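You operate a simulated robot arm through the tools that you are given. There is no shell and no other tool.

The job below is to be done with a simulated robot arm. You get a single attempt, and the scene is never put back.

Task
Tip the strainer's scraps into the compost caddy, rinse it cold and fit it back.
Fine: shut the caddy and turn the tap off. What is to be rubbed or washed off counts as gone when no trace of it is left.

The check looks at the end state, three seconds after you hand in, the way a careful person would. Anything else that was tipped, shoved, dropped, spilled or broken makes it a failure.

Robot
A 6-joint arm with a two-finger gripper, fixed in place. Base frame: the origin is at the foot of the arm, x ahead of it, y to its left, z up; the work surface is at about z = 0.898. Units: m, rad, N and s.
Its first joint turns from -2.897 to 2.897 rad. Payload 2.45 kg.
The TCP is the grasp point between the finger pads, 0.02 m short of the fingertips. In the tool frame z runs along the fingers and y along their closing line. The gripper opens to 0.14 m. The gripper's body begins 0.168 m behind the TCP.
Orientation is that of the tool frame in the base frame, as a unit quaternion [w, x, y, z]. With the fingers straight down and closing along the base's y, the tool's x points along the base's -x, its y along +y and its z along -z.

Tools
- The arm moves only by the tool play_rows. Its argument "motion" is text: rows parted by semicolons, each of 7 numbers parted by spaces: the turn, a rotation vector about the tool's x, y, z in rad, then the shift along the tool's x, y, z in m, then the closure in counts, from 0 (fully open) to 255 (shut). In form: rx ry rz x y z jaw; .... A call has 1 to 20 rows; each row is the pose to reach, as a shift and turn from the pose commanded when the call began, along the tool's axes at that moment. Rows are played at 5 a second. More than 0.05 m and 0.15 rad between two rows, or a gripper value outside its range, and nothing of the call is played. Where a pose cannot be reached the arm comes as near as it can. A force on the tool above 40 N (or 10 N above the force at the start of the call, whichever is more), or a blocked arm, ends the call early, and 0.2 s more pass. The fingers move at their own pace (about 0.045 m/s each) and stop on an object; they squeeze with about 29 N. The grip force told is the motor's: it shows also when the fingers shut on nothing. Time passes only in rows, and 0.2 s behind the last, so rows that repeat a pose let the fingers close. The reply holds the time, the measured pose of the TCP, the force on the tool along the base axes, the opening and the grip force, in the units named above and with some noise, with the torque about the TCP (base axes, N m) and any sound that the robot's microphone picked up.
- Cameras (640 x 400 px; columns grow to the right, rows downward): "scene" is fixed at [0.2206, 0.5004, 1.7042]; the picture's right is [-0.79, -0.62, 0.00], its down [-0.39, 0.50, -0.78] and it looks along [0.48, -0.61, -0.63] (base axes); focal length 323 px, centre (320, 200). "wrist" rides on the gripper at [0.078, 0.011, -0.209] in the tool frame; the picture's right is [-0.14, 0.99, 0.00], its down [-0.92, -0.13, -0.37] and it looks along [-0.37, -0.05, 0.93] (tool axes); focal length 280 px, centre (320, 200). There is no depth. A picture from a camera that has moved, and an enlarged one, comes with that camera's place and axes in the base frame and with its lens.
- camera(camera): a new picture of that camera. The clock stands still meanwhile.
- inspect(camera, box): a new picture of the part [left, top, right, bottom] of that camera's present view, enlarged. The clock stands still meanwhile.
- sign_off(): hands the job in; it is judged then, once.

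Nothing tells you positions but the pictures and the camera data. Unless the task says otherwise, let go and move clear before handing in.

The tools are called after "Emit:" as a command line: name --argument value ..., lists and objects as JSON in quotes. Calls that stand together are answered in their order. play_rows: Moves the arm, as the interface text tells. Its arguments: {"type":"object","properties":{"motion":{"type":"string"}},"required":["motion"]} The other tools are called the same way: camera (camera) takes a picture; inspect (camera, box) takes an enlarged picture of a part of a camera's view; sign_off () hands the job in.

At the start:

```text
clock: 0.0
eef_pos: [0.498, -0.2702, 1.4258]
tool_rot: [0.001, 0.0, 1.0, 0.0]
contact_force: [-0.7, 0.0, 0.1]
ft_torque: [0.0, -0.01, 0.02]
finger_gap: 0.1398
grip_force: 0.1
```

scene: 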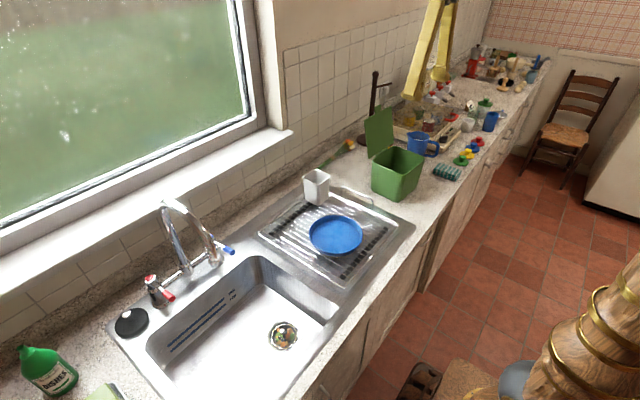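
wrist: 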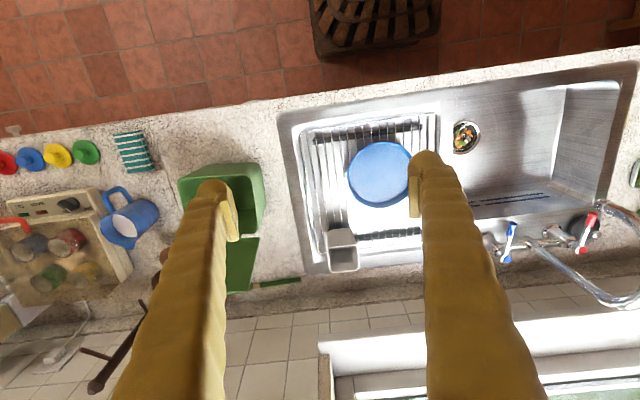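

I see a sink with a strainer full of scraps in its drain, a mixer tap with a red and a blue handle, a drainer with a blue plate and a white cup, and an open green caddy beyond it. I'll look closer at each before moving.

Emit:
inspect --camera "scene" --box '[100, 180, 340, 400]'

Emit:
inspect --camera "scene" --box '[230, 280, 340, 370]'

Emit:
inspect --camera "scene" --box '[290, 80, 490, 220]'

Emit:
inspect --camera "wrist" --box '[420, 80, 640, 320]'

Emit:
inspect --camera "wrist" --box '[100, 120, 320, 320]'

```text
1.82 times, centred on (220, 290) of scene
camera zoom: at [0.2206, 0.5004, 1.7042], right [-0.79, -0.62, 0.0], down [-0.39, 0.5, -0.78], along [0.48, -0.61, -0.63], focal length 588 px, centre (502, 36)
```

zoom: 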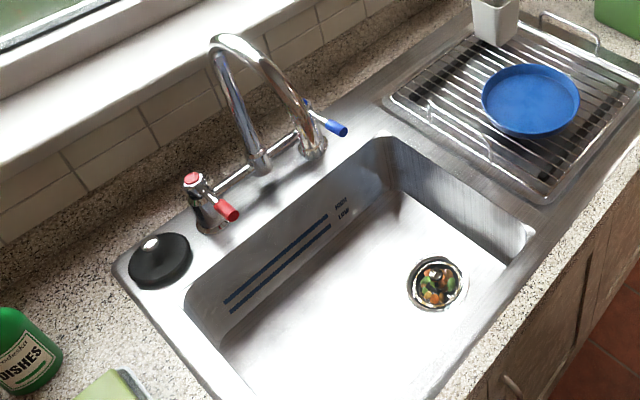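

```text
4.44 times, centred on (285, 325) of scene
camera zoom: at [0.2206, 0.5004, 1.7042], right [-0.79, -0.62, 0.0], down [-0.39, 0.5, -0.78], along [0.48, -0.61, -0.63], focal length 1436 px, centre (476, -356)
```

zoom: 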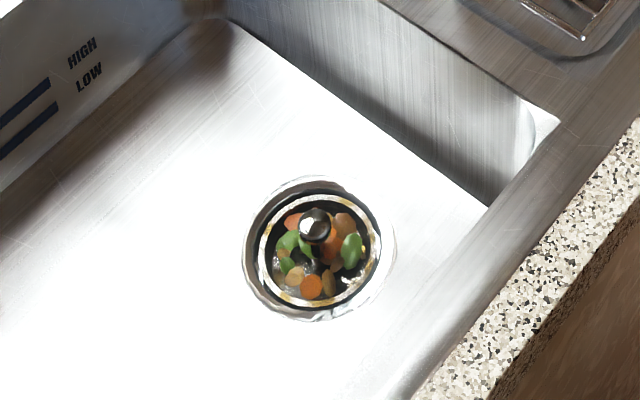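

```text
2.86 times, centred on (390, 150) of scene
camera zoom: at [0.2206, 0.5004, 1.7042], right [-0.79, -0.62, 0.0], down [-0.39, 0.5, -0.78], along [0.48, -0.61, -0.63], focal length 924 px, centre (120, 343)
```

zoom: 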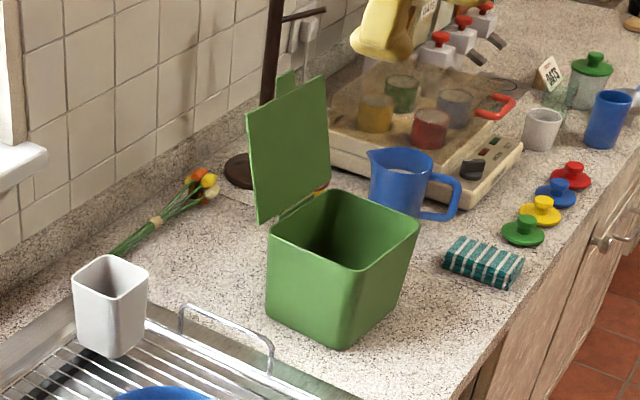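

```text
1.67 times, centred on (530, 200) of wrist
camera zoom: at [0.4193, -0.2589, 1.6355], right [0.14, 0.99, 0.0], down [0.92, -0.13, 0.37], along [0.37, -0.05, -0.93], focal length 467 px, centre (-30, 200)
```

zoom: 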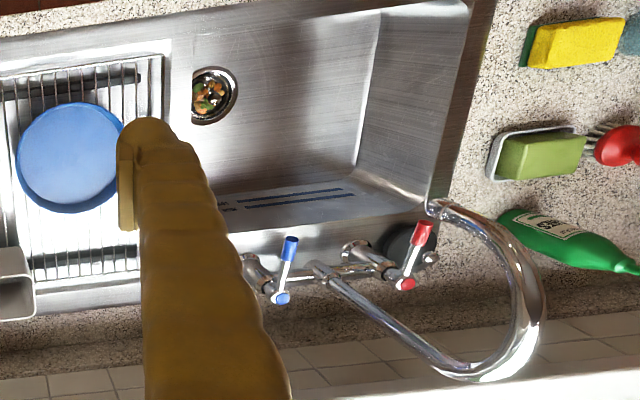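

```text
2.00 times, centred on (210, 220) of wrist
camera zoom: at [0.4193, -0.2589, 1.6355], right [0.14, 0.99, 0.0], down [0.92, -0.13, 0.37], along [0.37, -0.05, -0.93], focal length 561 px, centre (540, 160)
```

zoom: 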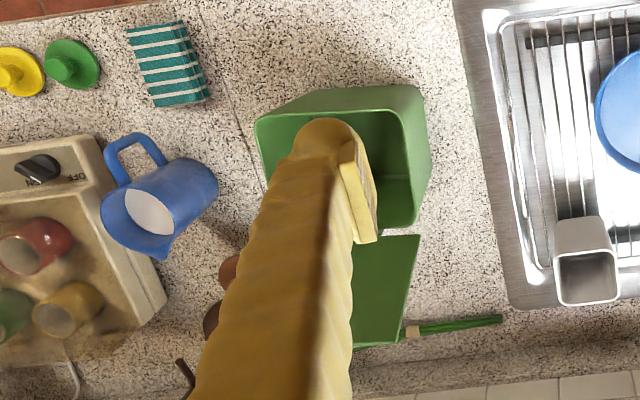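

The strainer triangulates to about (0.625, 0.165, 0.767), with the spout outlet near (0.71, 0.264, 1.12). I'll move the wrist camera above the sink for a closer look.

Emit:
play_rows --motion "0 0 0 -0.0052 0.037 0.0176 0; 0 0 0 -0.0104 0.074 0.0352 0; 0 0 0 -0.0156 0.111 0.0528 0; 0 0 0 -0.0208 0.148 0.0704 0; 0 0 0 -0.026 0.185 0.088 0; 0 0 0 -0.0312 0.222 0.1056 0; 0 0 0 -0.0364 0.259 0.1232 0; 0 0 0 -0.0416 0.296 0.1408 0; 0 0 0 -0.0468 0.333 0.1584 0; 0 0 0 -0.052 0.37 0.176 0; 0 0 0 -0.052 0.37 0.176 0"

Emit:
camera --camera "wrist"

Emit:
camera --camera "scene"

```text
clock: 2.4
eef_pos: [0.5507, 0.0992, 1.2478]
tool_rot: [0.0, 0.001, 1.0, 0.0]
contact_force: [0.4, 0.1, -0.1]
ft_torque: [0.0, -0.02, 0.0]
finger_gap: 0.14
grip_force: 0.0
```

```text
taken
camera wrist: at [0.472, 0.111, 1.459], right [0.14, 0.99, 0.0], down [0.92, -0.13, 0.37], along [0.37, -0.05, -0.93], focal length 280 px, centre (320, 200)
```

wrist: 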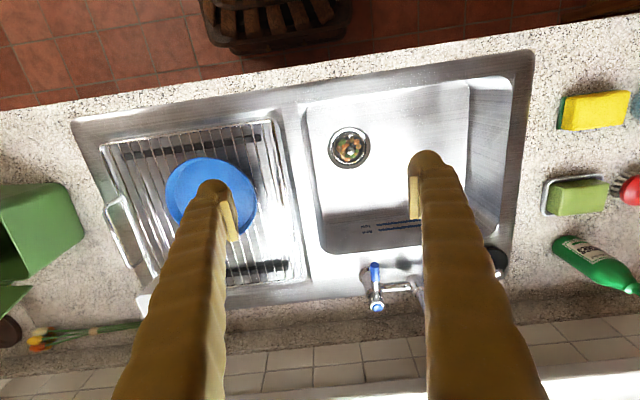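

```text
taken
```

scene: 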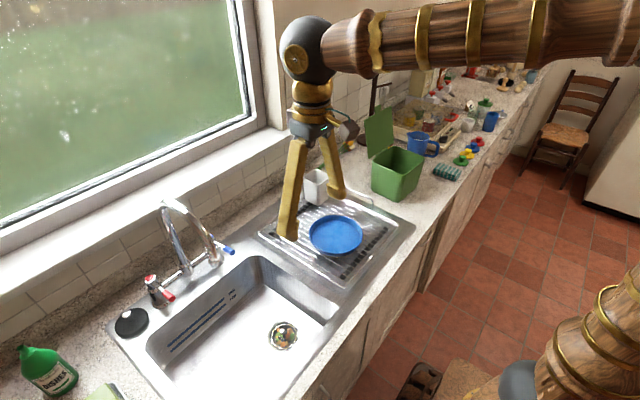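

The strainer with its centre knob is visible, clear between the fingers. I'll zoom in on it and on the tap.

Emit:
inspect --camera "wrist" --box '[310, 115, 390, 165]'

Emit:
inspect --camera "wrist" --box '[350, 230, 446, 320]'

Emit:
inspect --camera "scene" --box '[130, 190, 250, 320]'

```text
8.00 times, centred on (350, 140) of wrist
camera zoom: at [0.472, 0.111, 1.459], right [0.14, 0.99, 0.0], down [0.92, -0.13, 0.37], along [0.37, -0.05, -0.93], focal length 2243 px, centre (80, 680)
```

zoom: 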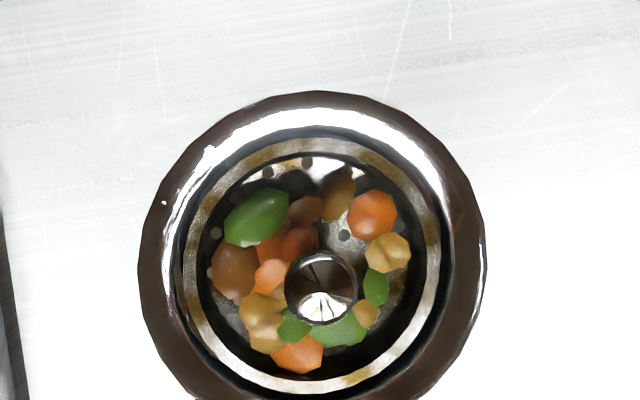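

```text
4.44 times, centred on (398, 275) of wrist
camera zoom: at [0.472, 0.111, 1.459], right [0.14, 0.99, 0.0], down [0.92, -0.13, 0.37], along [0.37, -0.05, -0.93], focal length 1246 px, centre (-27, -133)
```

zoom: 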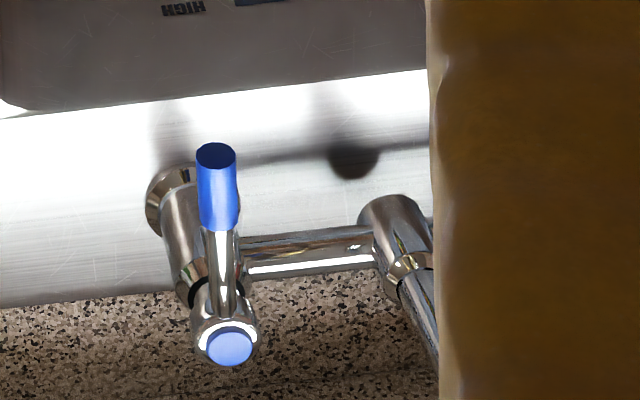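

```text
3.08 times, centred on (190, 255) of scene
camera zoom: at [0.2206, 0.5004, 1.7042], right [-0.79, -0.62, 0.0], down [-0.39, 0.5, -0.78], along [0.48, -0.61, -0.63], focal length 994 px, centre (720, 31)
```

zoom: 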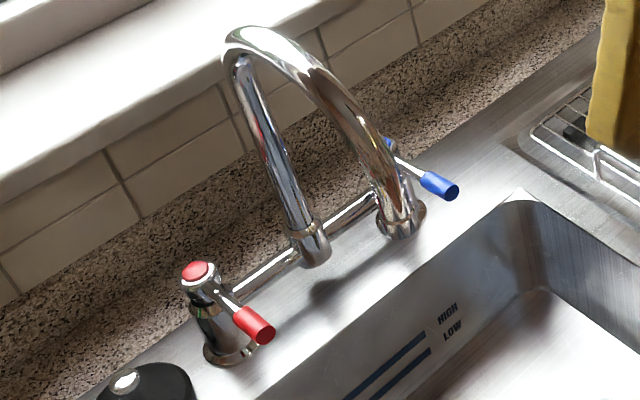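

The knob triangulates to about (0.627, 0.166, 0.769), the strainer rim to z≈0.74 and the caddy rim to z≈1.04 around (0.64, -0.52). Before picking anything up I'll move high over the caddy with the gripper turned 90° to test the tipping motion empty.

Emit:
play_rows --motion "0 0 -0.09817 -0.00494 -0.03875 -0.0095 0; 0 0 -0.19635 -0.00988 -0.0775 -0.019 0; 0 0 -0.29452 -0.01481 -0.11625 -0.0285 0; 0 0 -0.3927 -0.01975 -0.155 -0.038 0; 0 0 -0.49087 -0.02469 -0.19375 -0.0475 0; 0 0 -0.58905 -0.02963 -0.2325 -0.057 0; 0 0 -0.68722 -0.03456 -0.27125 -0.0665 0; 0 0 -0.7854 -0.0395 -0.31 -0.076 0; 0 0 -0.88357 -0.04444 -0.34875 -0.0855 0; 0 0 -0.98175 -0.04938 -0.3875 -0.095 0; 0 0 -1.07992 -0.05431 -0.42625 -0.1045 0; 0 0 -1.1781 -0.05925 -0.465 -0.114 0; 0 0 -1.27627 -0.06419 -0.50375 -0.1235 0; 0 0 -1.37445 -0.06913 -0.5425 -0.133 0; 0 0 -1.47262 -0.07406 -0.58125 -0.1425 0; 0 0 -1.5708 -0.079 -0.62 -0.152 0; 0 0 -1.5708 -0.079 -0.62 -0.152 0"

Emit:
camera --camera "wrist"

Emit:
camera --camera "scene"

```text
clock: 6.0
eef_pos: [0.6298, -0.5215, 1.4029]
tool_rot: [0.0, 0.707, -0.707, 0.0]
contact_force: [0.0, -0.1, -0.2]
ft_torque: [-0.01, -0.02, 0.01]
finger_gap: 0.1399
grip_force: 0.0
```

```text
taken
camera wrist: at [0.6184, -0.6001, 1.6115], right [-0.99, 0.14, 0.0], down [0.13, 0.92, 0.37], along [0.05, 0.37, -0.93], focal length 280 px, centre (320, 200)
```

wrist: 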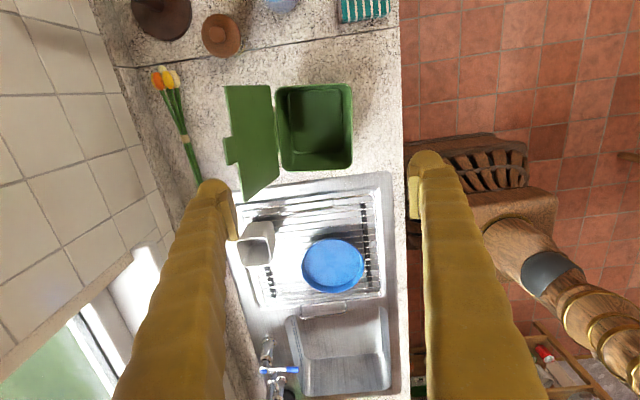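

```text
taken
```

scene: 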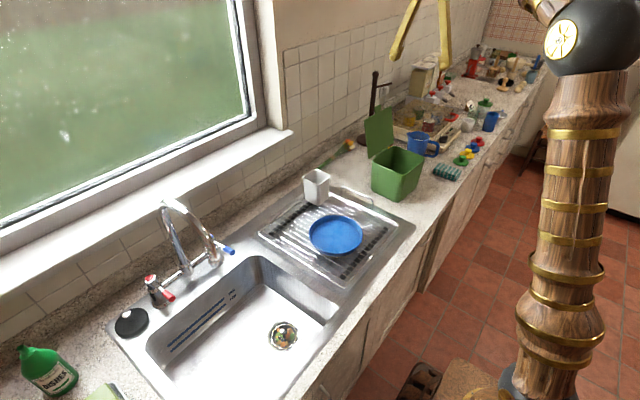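

From above, the caddy's opening spans roughly x 0.566–0.713 and y −0.604 to −0.444, and the lid leans back with its top edge near (0.755, −0.537, 1.20). Now I'll test the tipping rotation empty, up high.

Emit:
play_rows --motion "0.14 0 0 0 0 0 0; 0.28 0 0 0 0 0 0; 0.42 0 0 0 0 0 0; 0.56 0 0 0 0 0 0; 0.7 0 0 0 0 0 0; 0.84 0 0 0 0 0 0; 0.98 0 0 0 0 0 0; 1.12 0 0 0 0 0 0; 1.26 0 0 0 0 0 0; 1.4 0 0 0 0 0 0; 1.54 0 0 0 0 0 0; 1.68 0 0 0 0 0 0; 1.82 0 0 0 0 0 0; 1.96 0 0 0 0 0 0; 2.1 0 0 0 0 0 0; 2.1 0 0 0 0 0 0"

Emit:
camera --camera "scene"

```text
clock: 9.4
eef_pos: [0.6373, -0.5355, 1.6234]
tool_rot: [0.534, -0.459, 0.559, -0.437]
contact_force: [0.2, 0.3, 0.5]
ft_torque: [0.0, 0.01, -0.01]
finger_gap: 0.1398
grip_force: 0.0
out of reach, approached as far as the arm can: row 8, 9, 10, 11, 12, 13, 14, 15, 16
```

```text
taken
```

scene: 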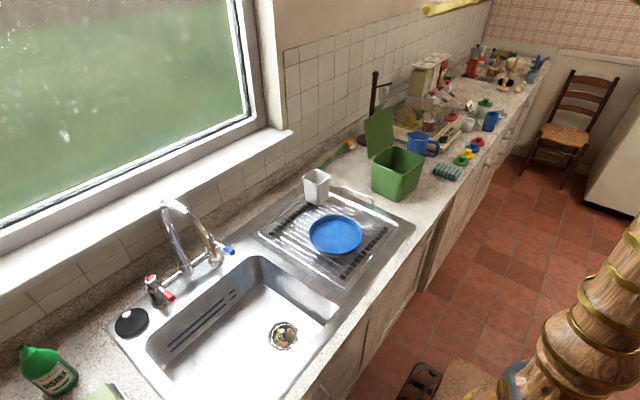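

The arm can't pitch outward past about 1 rad there, so tipping that way is out. I'll restore a known pose and try tipping sideways (forearm roll) instead.

Emit:
play_rows --motion "0 0 0 0 0 0 0"

```text
clock: 9.8
eef_pos: [0.638, -0.5368, 1.6219]
tool_rot: [0.534, -0.46, 0.559, -0.437]
contact_force: [-0.4, 0.1, -0.9]
ft_torque: [-0.02, -0.02, 0.04]
finger_gap: 0.1401
grip_force: 0.2
```

Emit:
play_rows --motion "-0.138 0.0137 -0.0141 0.0024 0.0201 0.0002 0; -0.276 0.0275 -0.0282 0.0049 0.0402 0.0004 0; -0.414 0.0412 -0.0423 0.0073 0.0604 0.0007 0; -0.552 0.0549 -0.0564 0.0097 0.0805 0.0009 0; -0.69 0.0686 -0.0705 0.0121 0.1006 0.0011 0; -0.828 0.0824 -0.0845 0.0146 0.1207 0.0013 0; -0.966 0.0961 -0.0986 0.017 0.1408 0.0015 0; -1.104 0.1098 -0.1127 0.0194 0.1609 0.0017 0; -1.242 0.1235 -0.1268 0.0218 0.1811 0.002 0; -1.38 0.1373 -0.1409 0.0243 0.2012 0.0022 0; -1.518 0.151 -0.155 0.0267 0.2213 0.0024 0; -1.518 0.151 -0.155 0.0267 0.2213 0.0024 0"

```text
clock: 12.4
eef_pos: [0.6293, -0.5227, 1.4065]
tool_rot: [-0.001, -0.706, 0.708, 0.001]
contact_force: [-0.3, 0.2, 0.5]
ft_torque: [0.06, -0.04, 0.04]
finger_gap: 0.1398
grip_force: 0.0
```

Emit:
play_rows --motion "0 0 0.141 0 0 0 0; 0 0 0.282 0 0 0 0; 0 0 0.423 0 0 0 0; 0 0 0.564 0 0 0 0; 0 0 0.705 0 0 0 0; 0 0 0.846 0 0 0 0; 0 0 0.987 0 0 0 0; 0 0 1.128 0 0 0 0; 0 0 1.269 0 0 0 0; 0 0 1.41 0 0 0 0; 0 0 1.551 0 0 0 0; 0 0 1.692 0 0 0 0; 0 0 1.833 0 0 0 0; 0 0 1.974 0 0 0 0; 0 0 2.115 0 0 0 0; 0 0 2.257 0 0 0 0; 0 0 2.257 0 0 0 0"

Emit:
play_rows --motion "-0.14 0 0 0 0 0 0; -0.28 0 0 0 0 0 0; -0.42 0 0 0 0 0 0; -0.56 0 0 0 0 0 0; -0.7 0 0 0 0 0 0; -0.84 0 0 0 0 0 0; -0.98 0 0 0 0 0 0; -1.12 0 0 0 0 0 0; -1.26 0 0 0 0 0 0; -1.4 0 0 0 0 0 0; -1.54 0 0 0 0 0 0; -1.68 0 0 0 0 0 0; -1.82 0 0 0 0 0 0; -1.96 0 0 0 0 0 0; -2.1 0 0 0 0 0 0; -2.1 0 0 0 0 0 0"

Emit:
camera --camera "scene"

Emit:
camera --camera "wrist"

```text
clock: 16.0
eef_pos: [0.629, -0.5217, 1.4071]
tool_rot: [-0.001, 0.338, 0.941, 0.0]
contact_force: [-1.5, -0.6, 0.0]
ft_torque: [0.01, -0.03, -0.03]
finger_gap: 0.14
grip_force: 0.0
```

```text
clock: 19.4
eef_pos: [0.6779, -0.5078, 1.4308]
tool_rot: [0.304, 0.2, 0.472, 0.803]
contact_force: [-0.8, -0.3, -0.4]
ft_torque: [0.0, 0.01, 0.02]
finger_gap: 0.1398
grip_force: 0.0
out of reach, approached as far as the arm can: row 13, 14, 15, 16
```

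```text
taken
```

scene: 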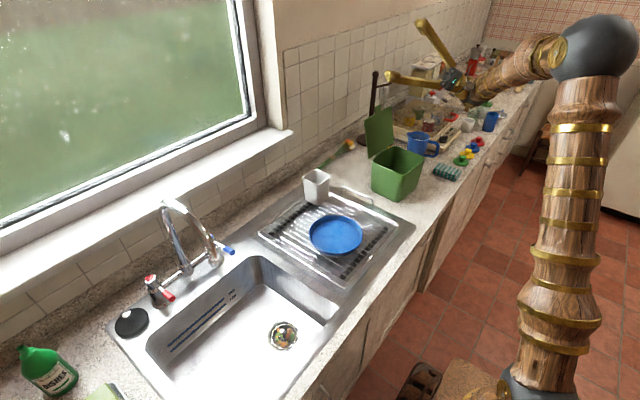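

```text
taken
camera wrist: at [0.4907, -0.5927, 1.3438], right [-0.2, -0.46, 0.87], down [0.49, -0.81, -0.32], along [0.85, 0.36, 0.38], focal length 280 px, centre (320, 200)
```

wrist: 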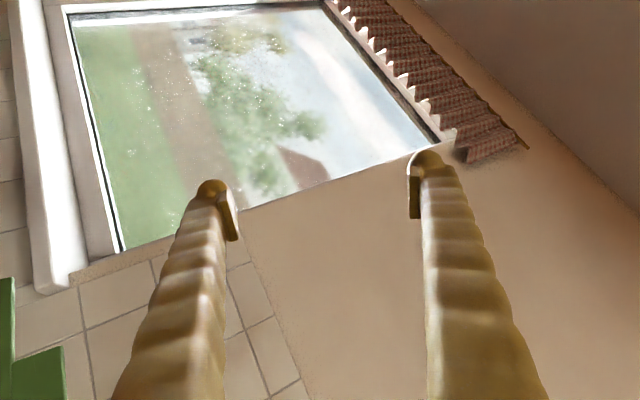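

The sideways tip works: the tool now points about 28° above horizontal, roughly 118° of tip. I'll check whether the same attitude can be held lower and centred over the caddy.

Emit:
play_rows --motion "0 0 0 0.0035 -0.0233 -0.0204 0; 0 0 0 0.007 -0.0465 -0.0407 0; 0 0 0 0.0106 -0.0698 -0.0611 0; 0 0 0 0.0141 -0.0931 -0.0814 0; 0 0 0 0.0176 -0.1163 -0.1018 0; 0 0 0 0.0211 -0.1396 -0.1221 0; 0 0 0 0.0211 -0.1396 -0.1221 0"

Emit:
camera --camera "scene"

```text
clock: 21.0
eef_pos: [0.6689, -0.5081, 1.2609]
tool_rot: [0.313, 0.233, 0.485, 0.783]
contact_force: [0.6, -0.1, 0.9]
ft_torque: [-0.03, -0.01, 0.03]
finger_gap: 0.14
grip_force: 0.0
out of reach, approached as far as the arm can: row 1, 2, 3, 4, 5, 6, 7
```

```text
taken
```

scene: 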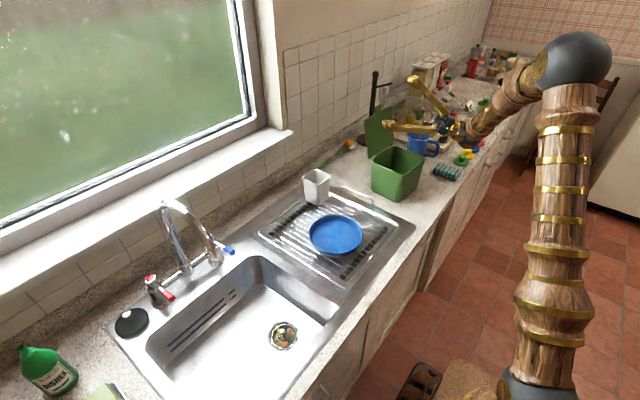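

Emit:
play_rows --motion "-0.0675 -0.0638 -0.0587 0.0039 0.0053 -0.0066 0; -0.135 -0.1275 -0.1173 0.0078 0.0106 -0.0132 0; -0.2025 -0.1913 -0.176 0.0117 0.0158 -0.0197 0; -0.27 -0.255 -0.2346 0.0156 0.0211 -0.0263 0; -0.27 -0.255 -0.2346 0.0156 0.0211 -0.0263 0"

Emit:
camera --camera "scene"

```text
clock: 22.2
eef_pos: [0.6576, -0.5201, 1.2911]
tool_rot: [0.489, 0.246, 0.366, 0.753]
contact_force: [0.8, 0.0, -1.3]
ft_torque: [0.03, 0.01, 0.01]
finger_gap: 0.1401
grip_force: 0.0
out of reach, approached as far as the arm can: row 2, 3, 4, 5
```

```text
taken
```

scene: 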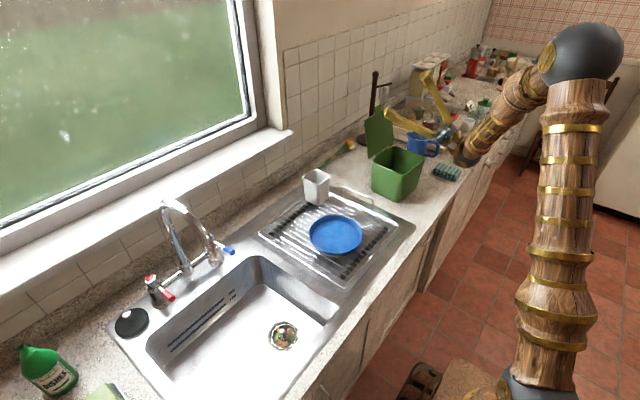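

Emit:
play_rows --motion "-0.0645 -0.053 -0.055 0.0024 -0.0088 -0.0141 0; -0.129 -0.106 -0.11 0.0047 -0.0176 -0.0281 0; -0.129 -0.106 -0.11 0.0047 -0.0176 -0.0281 0"

```text
clock: 23.0
eef_pos: [0.6809, -0.5316, 1.3059]
tool_rot: [0.559, 0.246, 0.307, 0.73]
contact_force: [-0.3, 0.0, 1.8]
ft_torque: [-0.03, 0.01, 0.0]
finger_gap: 0.1401
grip_force: 0.1
out of reach, approached as far as the arm can: row 1, 2, 3
```

The attitude reaches about 128–134° of tip, which is enough to empty the strainer. I'll bring the tool upright again, then go to the cold lever, since having the water running first means only one grasp of the strainer.

Emit:
play_rows --motion "0.1458 0 0 0.0009 0.0066 0.0021 0; 0.2915 0 0 0.0018 0.0132 0.0042 0; 0.4373 0 0 0.0027 0.0198 0.0064 0; 0.583 0 0 0.0036 0.0264 0.0085 0; 0.7288 0 0 0.0045 0.033 0.0106 0; 0.8745 0 0 0.0054 0.0396 0.0127 0; 1.0203 0 0 0.0063 0.0462 0.0148 0; 1.166 0 0 0.0072 0.0528 0.017 0; 1.3118 0 0 0.008 0.0594 0.0191 0; 1.4575 0 0 0.0089 0.066 0.0212 0; 1.6033 0 0 0.0098 0.0726 0.0233 0; 1.749 0 0 0.0107 0.0792 0.0254 0; 1.8948 0 0 0.0116 0.0858 0.0275 0; 2.0405 0 0 0.0125 0.0924 0.0297 0; 2.1863 0 0 0.0134 0.099 0.0318 0; 2.332 0 0 0.0143 0.1056 0.0339 0; 2.332 0 0 0.0143 0.1056 0.0339 0"

```text
clock: 26.6
eef_pos: [0.6324, -0.5319, 1.4084]
tool_rot: [-0.006, 0.611, 0.792, 0.005]
contact_force: [0.1, -0.3, -0.4]
ft_torque: [0.02, 0.03, 0.0]
finger_gap: 0.1404
grip_force: 0.0
```

Emit:
play_rows --motion "0.0006 -0.0008 -0.0773 0.0343 0.0198 0.004 0; 0.0013 -0.0015 -0.1546 0.0686 0.0396 0.0079 0; 0.0019 -0.0023 -0.2319 0.1029 0.0595 0.0119 0; 0.0025 -0.003 -0.3092 0.1372 0.0793 0.0158 0; 0.0032 -0.0038 -0.3865 0.1715 0.0991 0.0198 0; 0.0038 -0.0046 -0.4638 0.2058 0.1189 0.0238 0; 0.0044 -0.0053 -0.5411 0.24 0.1388 0.0277 0; 0.0051 -0.0061 -0.6184 0.2743 0.1586 0.0317 0; 0.0057 -0.0068 -0.6956 0.3086 0.1784 0.0356 0; 0.0064 -0.0076 -0.7729 0.3429 0.1982 0.0396 0; 0.007 -0.0083 -0.8502 0.3772 0.2181 0.0435 0; 0.0076 -0.0091 -0.9275 0.4115 0.2379 0.0475 0; 0.0083 -0.0099 -1.0048 0.4458 0.2577 0.0515 0; 0.0089 -0.0106 -1.0821 0.4801 0.2775 0.0554 0; 0.0095 -0.0114 -1.1594 0.5144 0.2974 0.0594 0; 0.0102 -0.0121 -1.2367 0.5487 0.3172 0.0633 0; 0.0108 -0.0129 -1.314 0.583 0.337 0.0673 0; 0.0108 -0.0129 -1.314 0.583 0.337 0.0673 0"

Emit:
camera --camera "wrist"

Emit:
camera --camera "scene"

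```text
clock: 30.4
eef_pos: [0.8111, 0.1195, 1.3475]
tool_rot: [0.001, -0.001, 1.0, 0.001]
contact_force: [-0.7, 0.8, 0.1]
ft_torque: [-0.01, 0.0, 0.02]
finger_gap: 0.1402
grip_force: 0.1
```

```text
taken
camera wrist: at [0.7331, 0.1292, 1.5566], right [0.14, 0.99, 0.0], down [0.92, -0.13, 0.37], along [0.37, -0.05, -0.93], focal length 280 px, centre (320, 200)
```

wrist: 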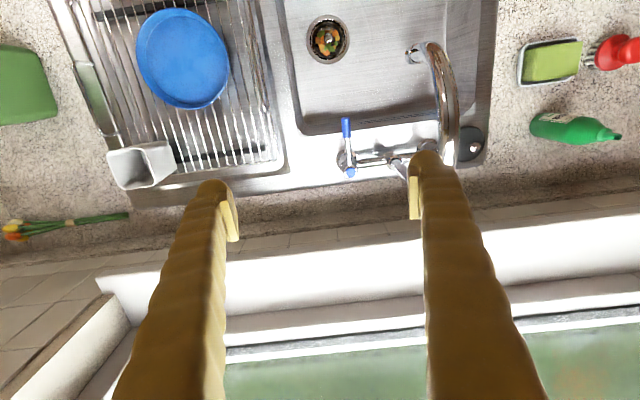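

```text
taken
```

scene: 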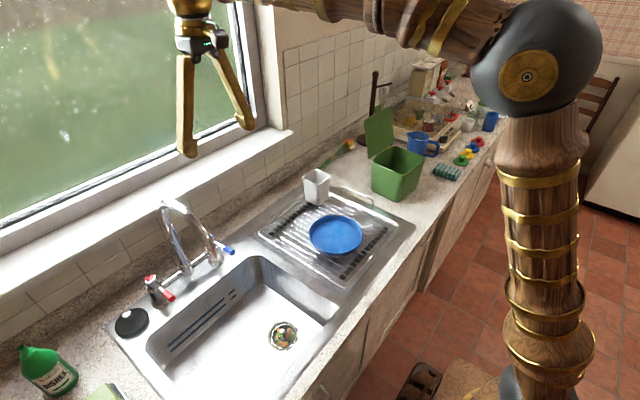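

The lever end (0.796, 0.171, 1.01) and pivot (0.893, 0.168) are confirmed. I'll descend with open fingers straddling the lever, staying clear of the spout at y≈0.264.

Emit:
play_rows --motion "0 0 0 0 0 0.0384 0; 0 0 0 0 0 0.0768 0; 0 0 0 0 0 0.1152 0; 0 0 0 0 0 0.1536 0; 0 0 0 0 0 0.192 0; 0 0 0 0 0 0.2304 0; 0 0 0 0 0 0.2688 0; 0 0 0 0 0 0.3072 0; 0 0 0 0 0 0.345 0; 0 0 0 0 0 0.345 0"

Emit:
camera --camera "wrist"

Emit:
camera --camera "scene"

```text
clock: 32.6
eef_pos: [0.8099, 0.1182, 1.0028]
tool_rot: [0.0, 0.0, 1.0, 0.001]
contact_force: [-0.1, 0.4, 1.0]
ft_torque: [-0.02, -0.01, 0.03]
finger_gap: 0.14
grip_force: 0.2
```

```text
taken
camera wrist: at [0.7314, 0.1286, 1.2135], right [0.14, 0.99, 0.0], down [0.92, -0.13, 0.37], along [0.37, -0.05, -0.93], focal length 280 px, centre (320, 200)
```

wrist: 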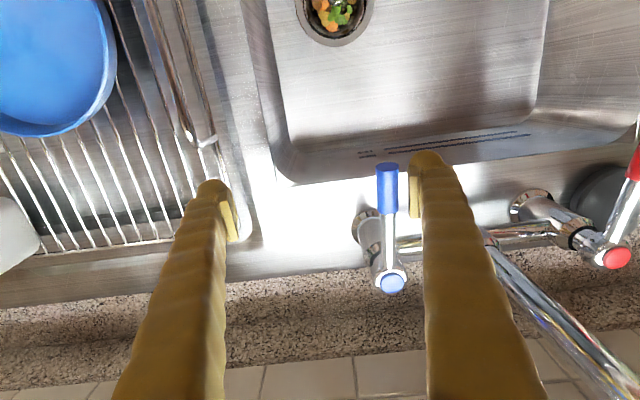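

```text
taken
```

scene: 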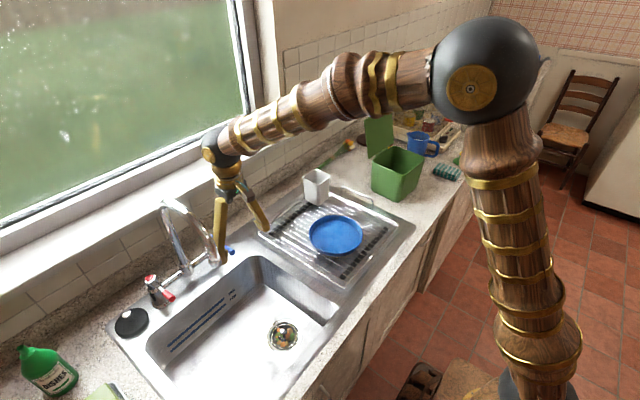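

The lever sits between the fingers, next to the left one. I'll push it gently toward −y and listen and watch for water.

Emit:
play_rows --motion "0 0 0 0 -0.01 0 0; 0 0 0 -0.001 -0.017 0 0; 0 0 0 -0.0015 -0.024 0 0; 0 0 0 -0.003 -0.031 0 0; 0 0 0 -0.005 -0.038 0 0; 0 0 0 -0.008 -0.045 0 0; 0 0 0 -0.011 -0.051 0 0; 0 0 0 -0.011 -0.051 0 0"

Emit:
camera --camera "wrist"

Emit:
camera --camera "scene"

```text
clock: 34.4
eef_pos: [0.8203, 0.0656, 1.0036]
tool_rot: [0.001, 0.0, 1.0, 0.001]
contact_force: [0.1, 0.4, -0.2]
ft_torque: [0.06, 0.02, -0.01]
finger_gap: 0.14
grip_force: 0.0
```

```text
taken
camera wrist: at [0.7427, 0.0769, 1.2142], right [0.14, 0.99, 0.0], down [0.92, -0.13, 0.37], along [0.37, -0.05, -0.93], focal length 280 px, centre (320, 200)
```

wrist: 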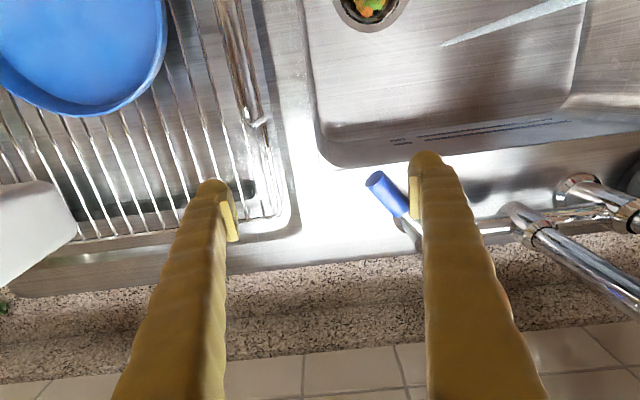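

```text
taken
```

scene: 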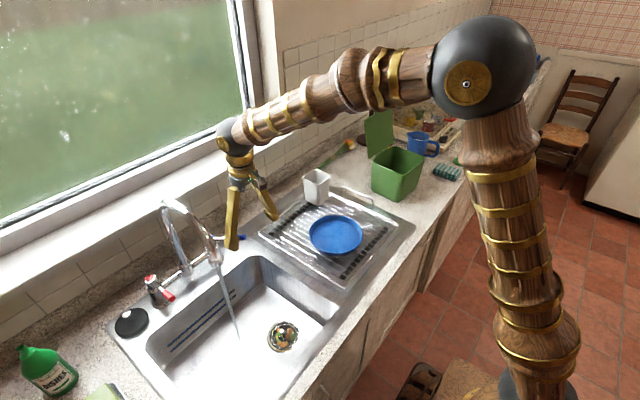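

Cold water is running at a moderate stream with only the blue lever turned. I'll back off the lever, rise, and go above the strainer with the fingers partly closed.

Emit:
play_rows --motion "0 0 0 0 0.012 0 0; 0 0 0 0 0.012 -0.0425 0; 0 0 0 0 0.012 -0.085 0; 0 0 0 0 0.012 -0.1275 0; 0 0 0 0 0.012 -0.17 0; 0 0 0 0 0.012 -0.2125 0; 0 0 0 0 0.012 -0.255 0; 0 0 0 0 0.012 -0.2975 0; 0 0 0 0.0323 0.0265 -0.2725 164; 0 0 0 0.0647 0.041 -0.2475 164; 0 0 0 0.097 0.0555 -0.2225 164; 0 0 0 0.1293 0.07 -0.1975 164; 0 0 0 0.1617 0.0845 -0.1725 164; 0 0 0 0.194 0.099 -0.1475 164; 0 0 0 0.194 0.099 -0.1475 164"

Emit:
camera --camera "wrist"

Emit:
inspect --camera "scene" --box '[100, 180, 340, 390]'

```text
clock: 37.6
eef_pos: [0.6269, 0.1668, 1.1514]
tool_rot: [0.001, 0.001, 1.0, 0.0]
contact_force: [-0.1, -0.2, -1.1]
ft_torque: [0.01, 0.02, -0.02]
finger_gap: 0.05
grip_force: 0.1
```

```text
taken
camera wrist: at [0.548, 0.1763, 1.3604], right [0.14, 0.99, 0.0], down [0.92, -0.13, 0.37], along [0.37, -0.05, -0.93], focal length 280 px, centre (320, 200)
```

wrist: 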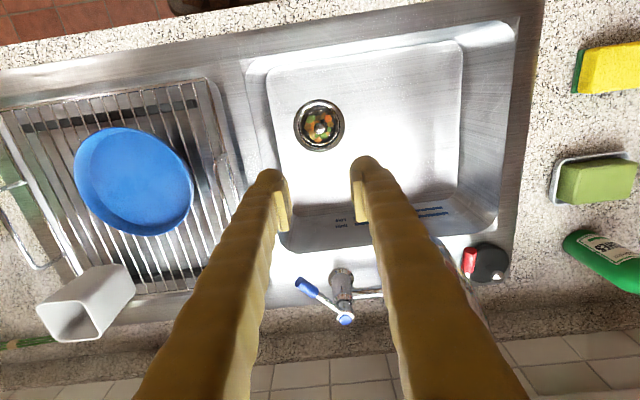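

```text
1.90 times, centred on (220, 285) of scene
camera zoom: at [0.2206, 0.5004, 1.7042], right [-0.79, -0.62, 0.0], down [-0.39, 0.5, -0.78], along [0.48, -0.61, -0.63], focal length 616 px, centre (510, 38)
```

zoom: 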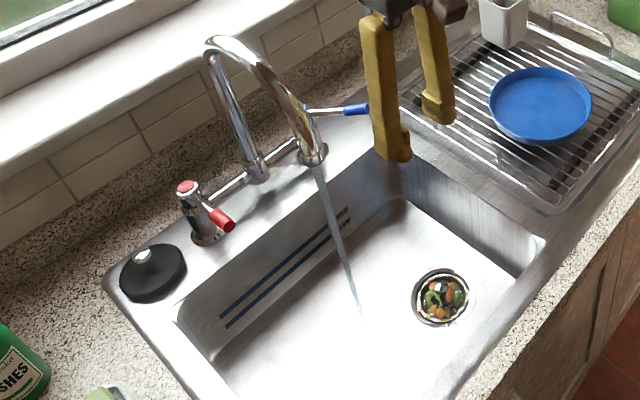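

Emit:
inspect --camera "wrist" --box '[280, 90, 360, 150]'

```text
6.67 times, centred on (320, 120) of wrist
camera zoom: at [0.548, 0.1763, 1.3604], right [0.14, 0.99, 0.0], down [0.92, -0.13, 0.37], along [0.37, -0.05, -0.93], focal length 1869 px, centre (320, 733)
```

zoom: 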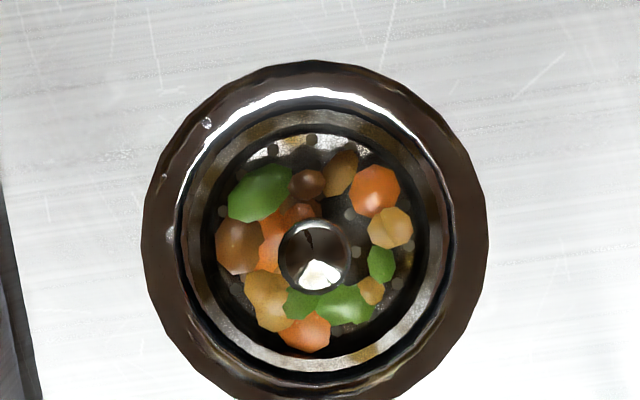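

Emit:
play_rows --motion "0 0 0 0.0005 -0.0005 0.036 164; 0 0 0 0.0007 -0.001 0.072 164; 0 0 0 0.001 -0.0015 0.108 164; 0 0 0 0.001 -0.0018 0.144 164; 0 0 0 0.001 -0.0018 0.18 164; 0 0 0 0.001 -0.0018 0.216 164; 0 0 0 0.001 -0.0018 0.251 164; 0 0 0 0.001 -0.0018 0.251 164"

Emit:
camera --camera "wrist"

Emit:
inspect --camera "wrist" --box '[250, 80, 390, 180]'

Emit:
inspect --camera "scene" --box '[230, 220, 340, 370]'

```text
clock: 39.4
eef_pos: [0.6274, 0.1635, 0.901]
tool_rot: [0.0, -0.001, 1.0, 0.0]
contact_force: [0.9, 0.3, -0.3]
ft_torque: [0.01, 0.03, 0.0]
finger_gap: 0.0499
grip_force: 0.2
```

```text
taken
camera wrist: at [0.5488, 0.1744, 1.111], right [0.14, 0.99, 0.0], down [0.92, -0.13, 0.37], along [0.37, -0.05, -0.93], focal length 280 px, centre (320, 200)
```

wrist: 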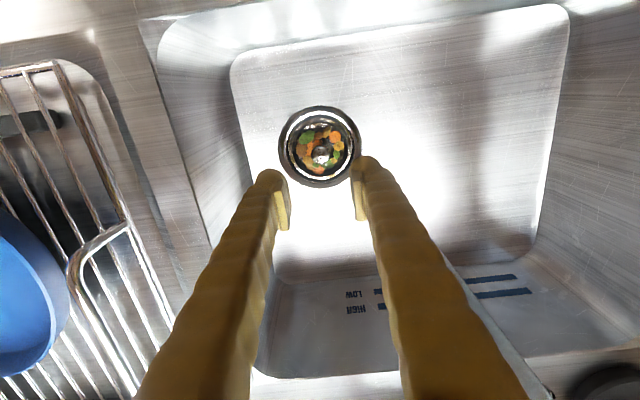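

```text
4.00 times, centred on (320, 130) of wrist
camera zoom: at [0.5488, 0.1744, 1.111], right [0.14, 0.99, 0.0], down [0.92, -0.13, 0.37], along [0.37, -0.05, -0.93], focal length 1122 px, centre (320, 480)
```

zoom: 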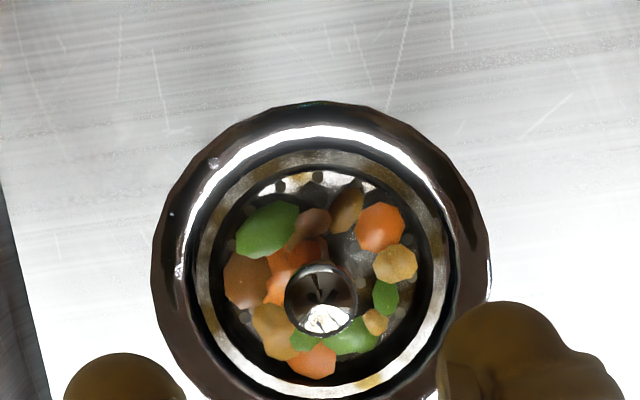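

```text
2.67 times, centred on (285, 295) of scene
camera zoom: at [0.2206, 0.5004, 1.7042], right [-0.79, -0.62, 0.0], down [-0.39, 0.5, -0.78], along [0.48, -0.61, -0.63], focal length 862 px, centre (413, -53)
```

zoom: 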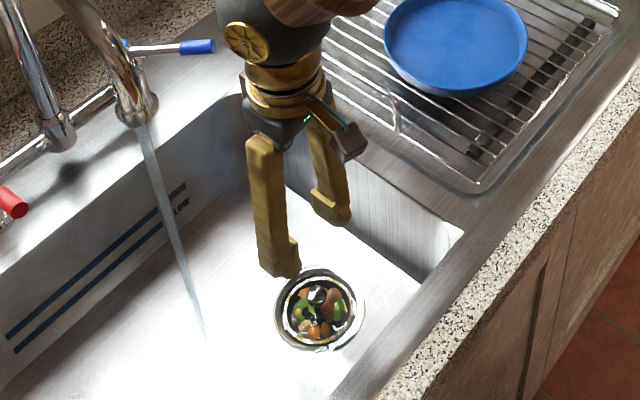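

The knob is confirmed at (0.6255, 0.1645, ~0.767). I'll descend so the pads straddle it, and check before closing.

Emit:
play_rows --motion "0 0 0 0.001 0.001 0.03 164; 0 0 0 0.0015 0.001 0.06 164; 0 0 0 0.0015 0.001 0.09 164; 0 0 0 0.0015 0.001 0.115 164; 0 0 0 0.0015 0.001 0.133 164; 0 0 0 0.0015 0.001 0.133 164"

Emit:
camera --camera "wrist"

Emit:
inspect --camera "wrist" --box '[260, 140, 380, 240]'

Emit:
inspect --camera "scene" --box '[240, 270, 340, 370]'

```text
clock: 40.8
eef_pos: [0.6254, 0.1645, 0.7683]
tool_rot: [0.001, 0.0, 1.0, 0.001]
contact_force: [-0.5, 0.2, 1.4]
ft_torque: [-0.03, -0.01, 0.01]
finger_gap: 0.0503
grip_force: 0.1
```

```text
taken
camera wrist: at [0.5475, 0.1754, 0.9779], right [0.14, 0.99, 0.0], down [0.92, -0.13, 0.37], along [0.37, -0.05, -0.93], focal length 280 px, centre (320, 200)
```

wrist: 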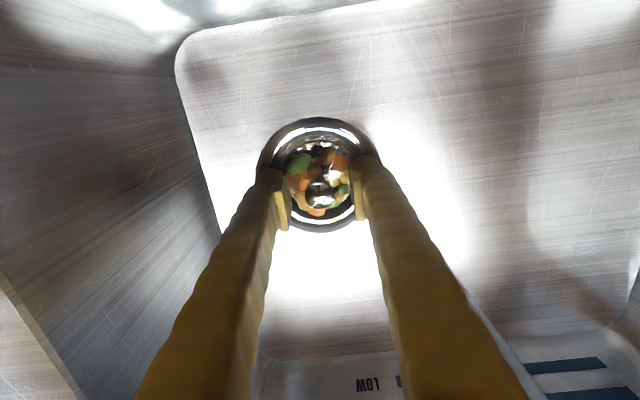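

```text
4.00 times, centred on (320, 190) of wrist
camera zoom: at [0.5475, 0.1754, 0.9779], right [0.14, 0.99, 0.0], down [0.92, -0.13, 0.37], along [0.37, -0.05, -0.93], focal length 1122 px, centre (320, 240)
```

zoom: 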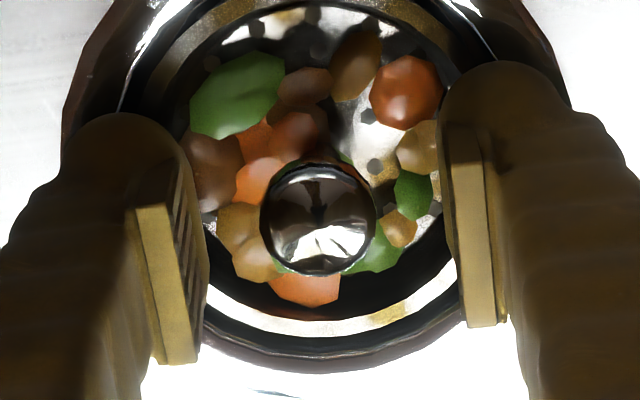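

```text
4.00 times, centred on (290, 320) of scene
camera zoom: at [0.2206, 0.5004, 1.7042], right [-0.79, -0.62, 0.0], down [-0.39, 0.5, -0.78], along [0.48, -0.61, -0.63], focal length 1293 px, centre (440, -280)
```

zoom: 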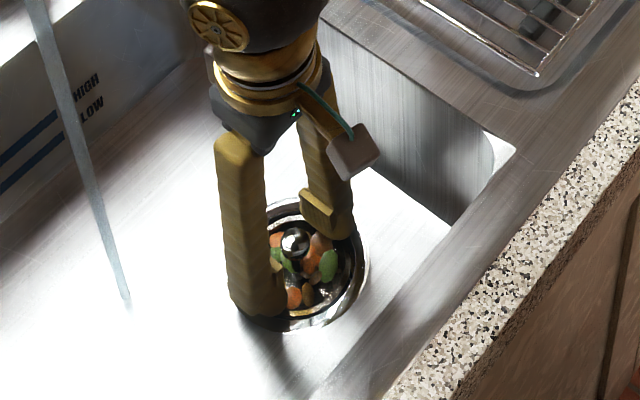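

The knob is centred between the pads. Closing the grip now.

Emit:
play_rows --motion "0 0 0 0 0 0 190; 0 0 0 0 0 0 220; 0 0 0 0 0 0 255; 0 0 0 0 0 0 255; 0 0 0 0 0 0 255; 0 0 0 0 0 0 255"

Emit:
inspect --camera "wrist" --box '[260, 140, 380, 240]'

```text
clock: 42.2
eef_pos: [0.6259, 0.1651, 0.7687]
tool_rot: [0.0, 0.0, 1.0, 0.0]
contact_force: [-0.2, 0.2, 0.0]
ft_torque: [-0.04, 0.0, 0.03]
finger_gap: 0.0178
grip_force: 28.9
```

```text
4.00 times, centred on (320, 190) of wrist
camera zoom: at [0.5475, 0.1754, 0.978], right [0.14, 0.99, 0.0], down [0.92, -0.13, 0.37], along [0.37, -0.05, -0.93], focal length 1122 px, centre (320, 240)
```

zoom: 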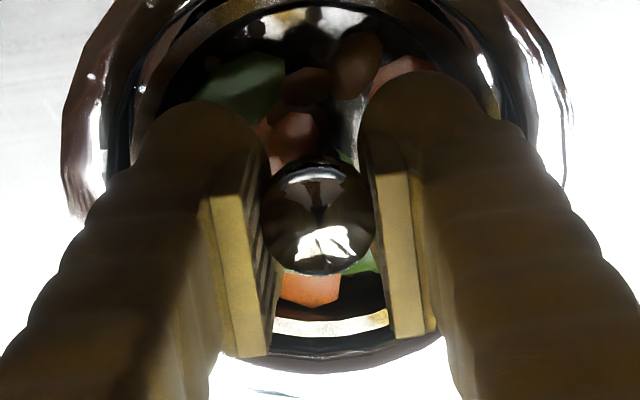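

Emit:
play_rows --motion "0 0 0 0 0 -0.01 255; 0 0 0 0 0 -0.02 255; 0 0 0 0 0 -0.035 255; 0 0 0 0 0 -0.05 255; 0 0 0 0 0 -0.05 255"

Emit:
camera --camera "wrist"

Emit:
inspect --camera "scene" --box '[220, 240, 340, 370]'

```text
clock: 43.4
eef_pos: [0.6237, 0.1648, 0.8179]
tool_rot: [0.0, 0.0, 1.0, 0.0]
contact_force: [-0.5, -0.4, 1.2]
ft_torque: [-0.02, 0.01, 0.0]
finger_gap: 0.0183
grip_force: 29.2
```

```text
taken
camera wrist: at [0.546, 0.1751, 1.0278], right [0.14, 0.99, 0.0], down [0.92, -0.13, 0.37], along [0.37, -0.05, -0.93], focal length 280 px, centre (320, 200)
```

wrist: 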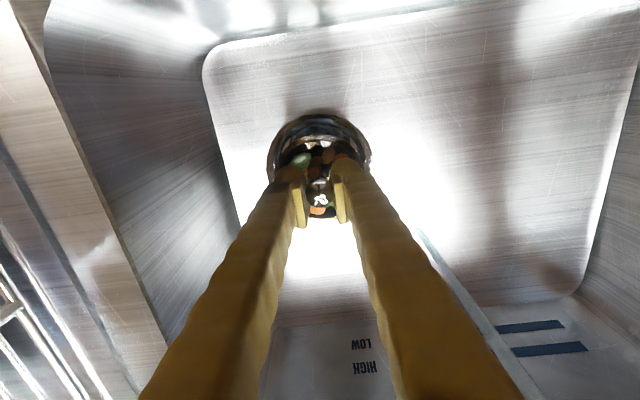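

```text
3.08 times, centred on (280, 305) of scene
camera zoom: at [0.2206, 0.5004, 1.7042], right [-0.79, -0.62, 0.0], down [-0.39, 0.5, -0.78], along [0.48, -0.61, -0.63], focal length 994 px, centre (443, -123)
```

zoom: 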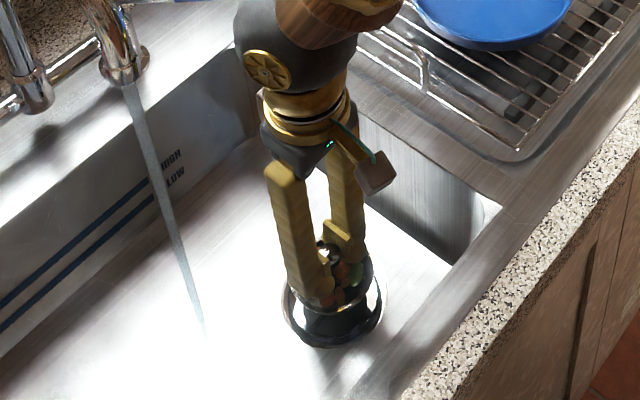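

The strainer is lifted cleanly with its scraps. I'll raise it well clear before carrying it across.

Emit:
play_rows --motion "0 0 0 0 0 -0.02 255; 0 0 0 0 0 -0.05 255; 0 0 0 0 0 -0.085 255; 0 0 0 0 0 -0.12 255; 0 0 0 0 0 -0.16 255; 0 0 0 0 0 -0.2 255; 0 0 0 0 0 -0.24 255; 0 0 0 0 0 -0.28 255; 0 0 0 0 0 -0.32 255; 0 0 0 0 0 -0.36 255; 0 0 0 0 0 -0.4 255; 0 0 0 0 0 -0.435 255; 0 0 0 0 0 -0.465 255; 0 0 0 0 0 -0.485 255; 0 0 0 0 0 -0.49 255; 0 0 0 0 0 -0.49 255"

Emit:
inspect --camera "scene" --box '[220, 100, 400, 260]'

Emit:
inspect --camera "wrist" --box '[250, 90, 390, 240]'

```text
clock: 46.8
eef_pos: [0.6244, 0.1663, 1.3091]
tool_rot: [0.001, 0.0, 1.0, 0.0]
contact_force: [0.5, -0.6, -0.6]
ft_torque: [-0.01, 0.01, -0.03]
finger_gap: 0.018
grip_force: 29.2
```

```text
2.50 times, centred on (310, 180) of scene
camera zoom: at [0.2206, 0.5004, 1.7042], right [-0.79, -0.62, 0.0], down [-0.39, 0.5, -0.78], along [0.48, -0.61, -0.63], focal length 808 px, centre (345, 250)
```

zoom: 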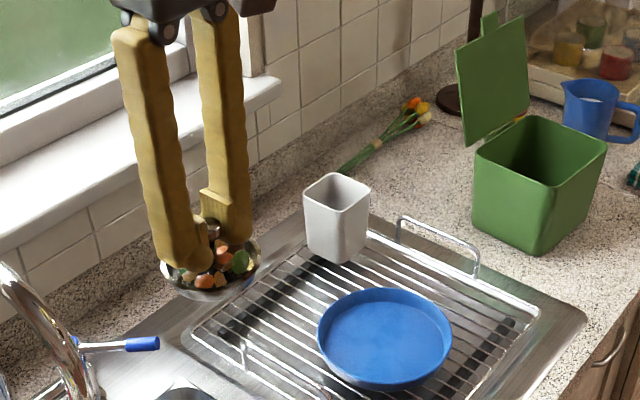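

```text
2.67 times, centred on (320, 165) of wrist
camera zoom: at [0.5456, 0.1765, 1.5181], right [0.14, 0.99, 0.0], down [0.92, -0.13, 0.37], along [0.37, -0.05, -0.93], focal length 748 px, centre (320, 293)
```

zoom: 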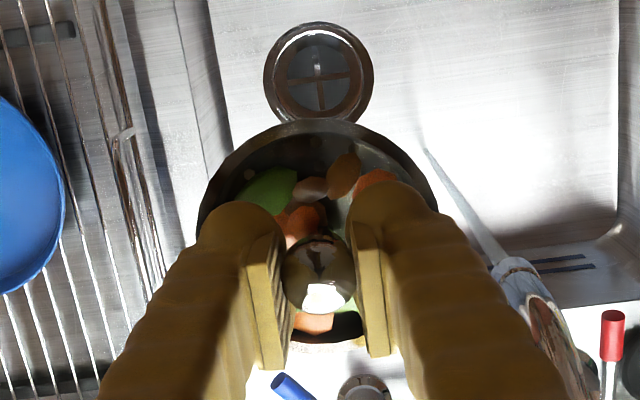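

Emit:
play_rows --motion "0 0 0.023 -0.0003 -0.0137 -0.0004 255; 0 0 0.0576 -0.0008 -0.0343 -0.001 255; 0 0 0.1037 -0.0014 -0.0617 -0.0018 255; 0 0 0.1613 -0.0022 -0.096 -0.0028 255; 0 0 0.2246 -0.0031 -0.1338 -0.0039 255; 0 0 0.288 -0.004 -0.1715 -0.005 255; 0 0 0.3571 -0.005 -0.2127 -0.0062 255; 0 0 0.4262 -0.0059 -0.2538 -0.0074 255; 0 0 0.4954 -0.0069 -0.295 -0.0086 255; 0 0 0.5645 -0.0078 -0.3361 -0.0098 255; 0 0 0.6336 -0.0088 -0.3773 -0.011 255; 0 0 0.7027 -0.0098 -0.4185 -0.0122 255; 0 0 0.7718 -0.0107 -0.4596 -0.0134 255; 0 0 0.841 -0.0117 -0.5008 -0.0146 255; 0 0 0.9101 -0.0126 -0.5419 -0.0158 255; 0 0 0.9792 -0.0136 -0.5831 -0.017 255; 0 0 1.0426 -0.0145 -0.6208 -0.0181 255; 0 0 1.0944 -0.0152 -0.6517 -0.019 255; 0 0 1.1347 -0.0158 -0.6757 -0.0197 255; 0 0 1.152 -0.016 -0.686 -0.02 255"

Emit:
camera --camera "wrist"

Emit:
inspect --camera "scene" --box '[320, 20, 480, 210]'

```text
clock: 51.0
eef_pos: [0.6404, -0.5212, 1.3269]
tool_rot: [0.001, 0.544, 0.839, 0.0]
contact_force: [0.2, 0.1, -0.1]
ft_torque: [0.0, 0.0, 0.0]
finger_gap: 0.018
grip_force: 29.0
```

```text
taken
camera wrist: at [0.6179, -0.4457, 1.5374], right [0.96, 0.28, 0.0], down [0.26, -0.89, 0.37], along [0.1, -0.35, -0.93], focal length 280 px, centre (320, 200)
```

wrist: 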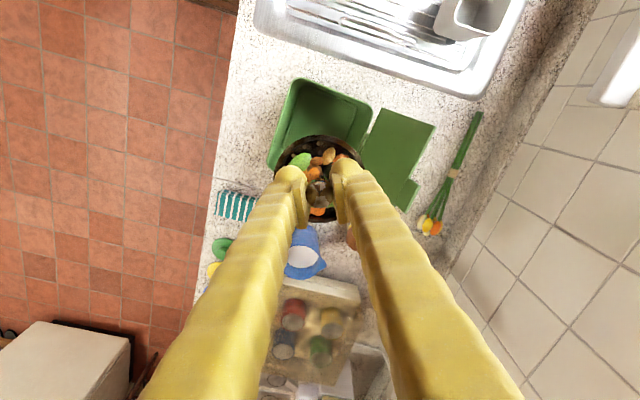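

```text
2.11 times, centred on (400, 115) of scene
camera zoom: at [0.2206, 0.5004, 1.7042], right [-0.79, -0.62, 0.0], down [-0.39, 0.5, -0.78], along [0.48, -0.61, -0.63], focal length 680 px, centre (152, 379)
```

zoom: 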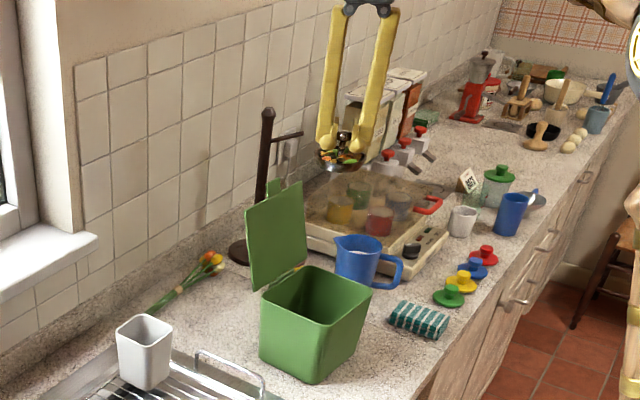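

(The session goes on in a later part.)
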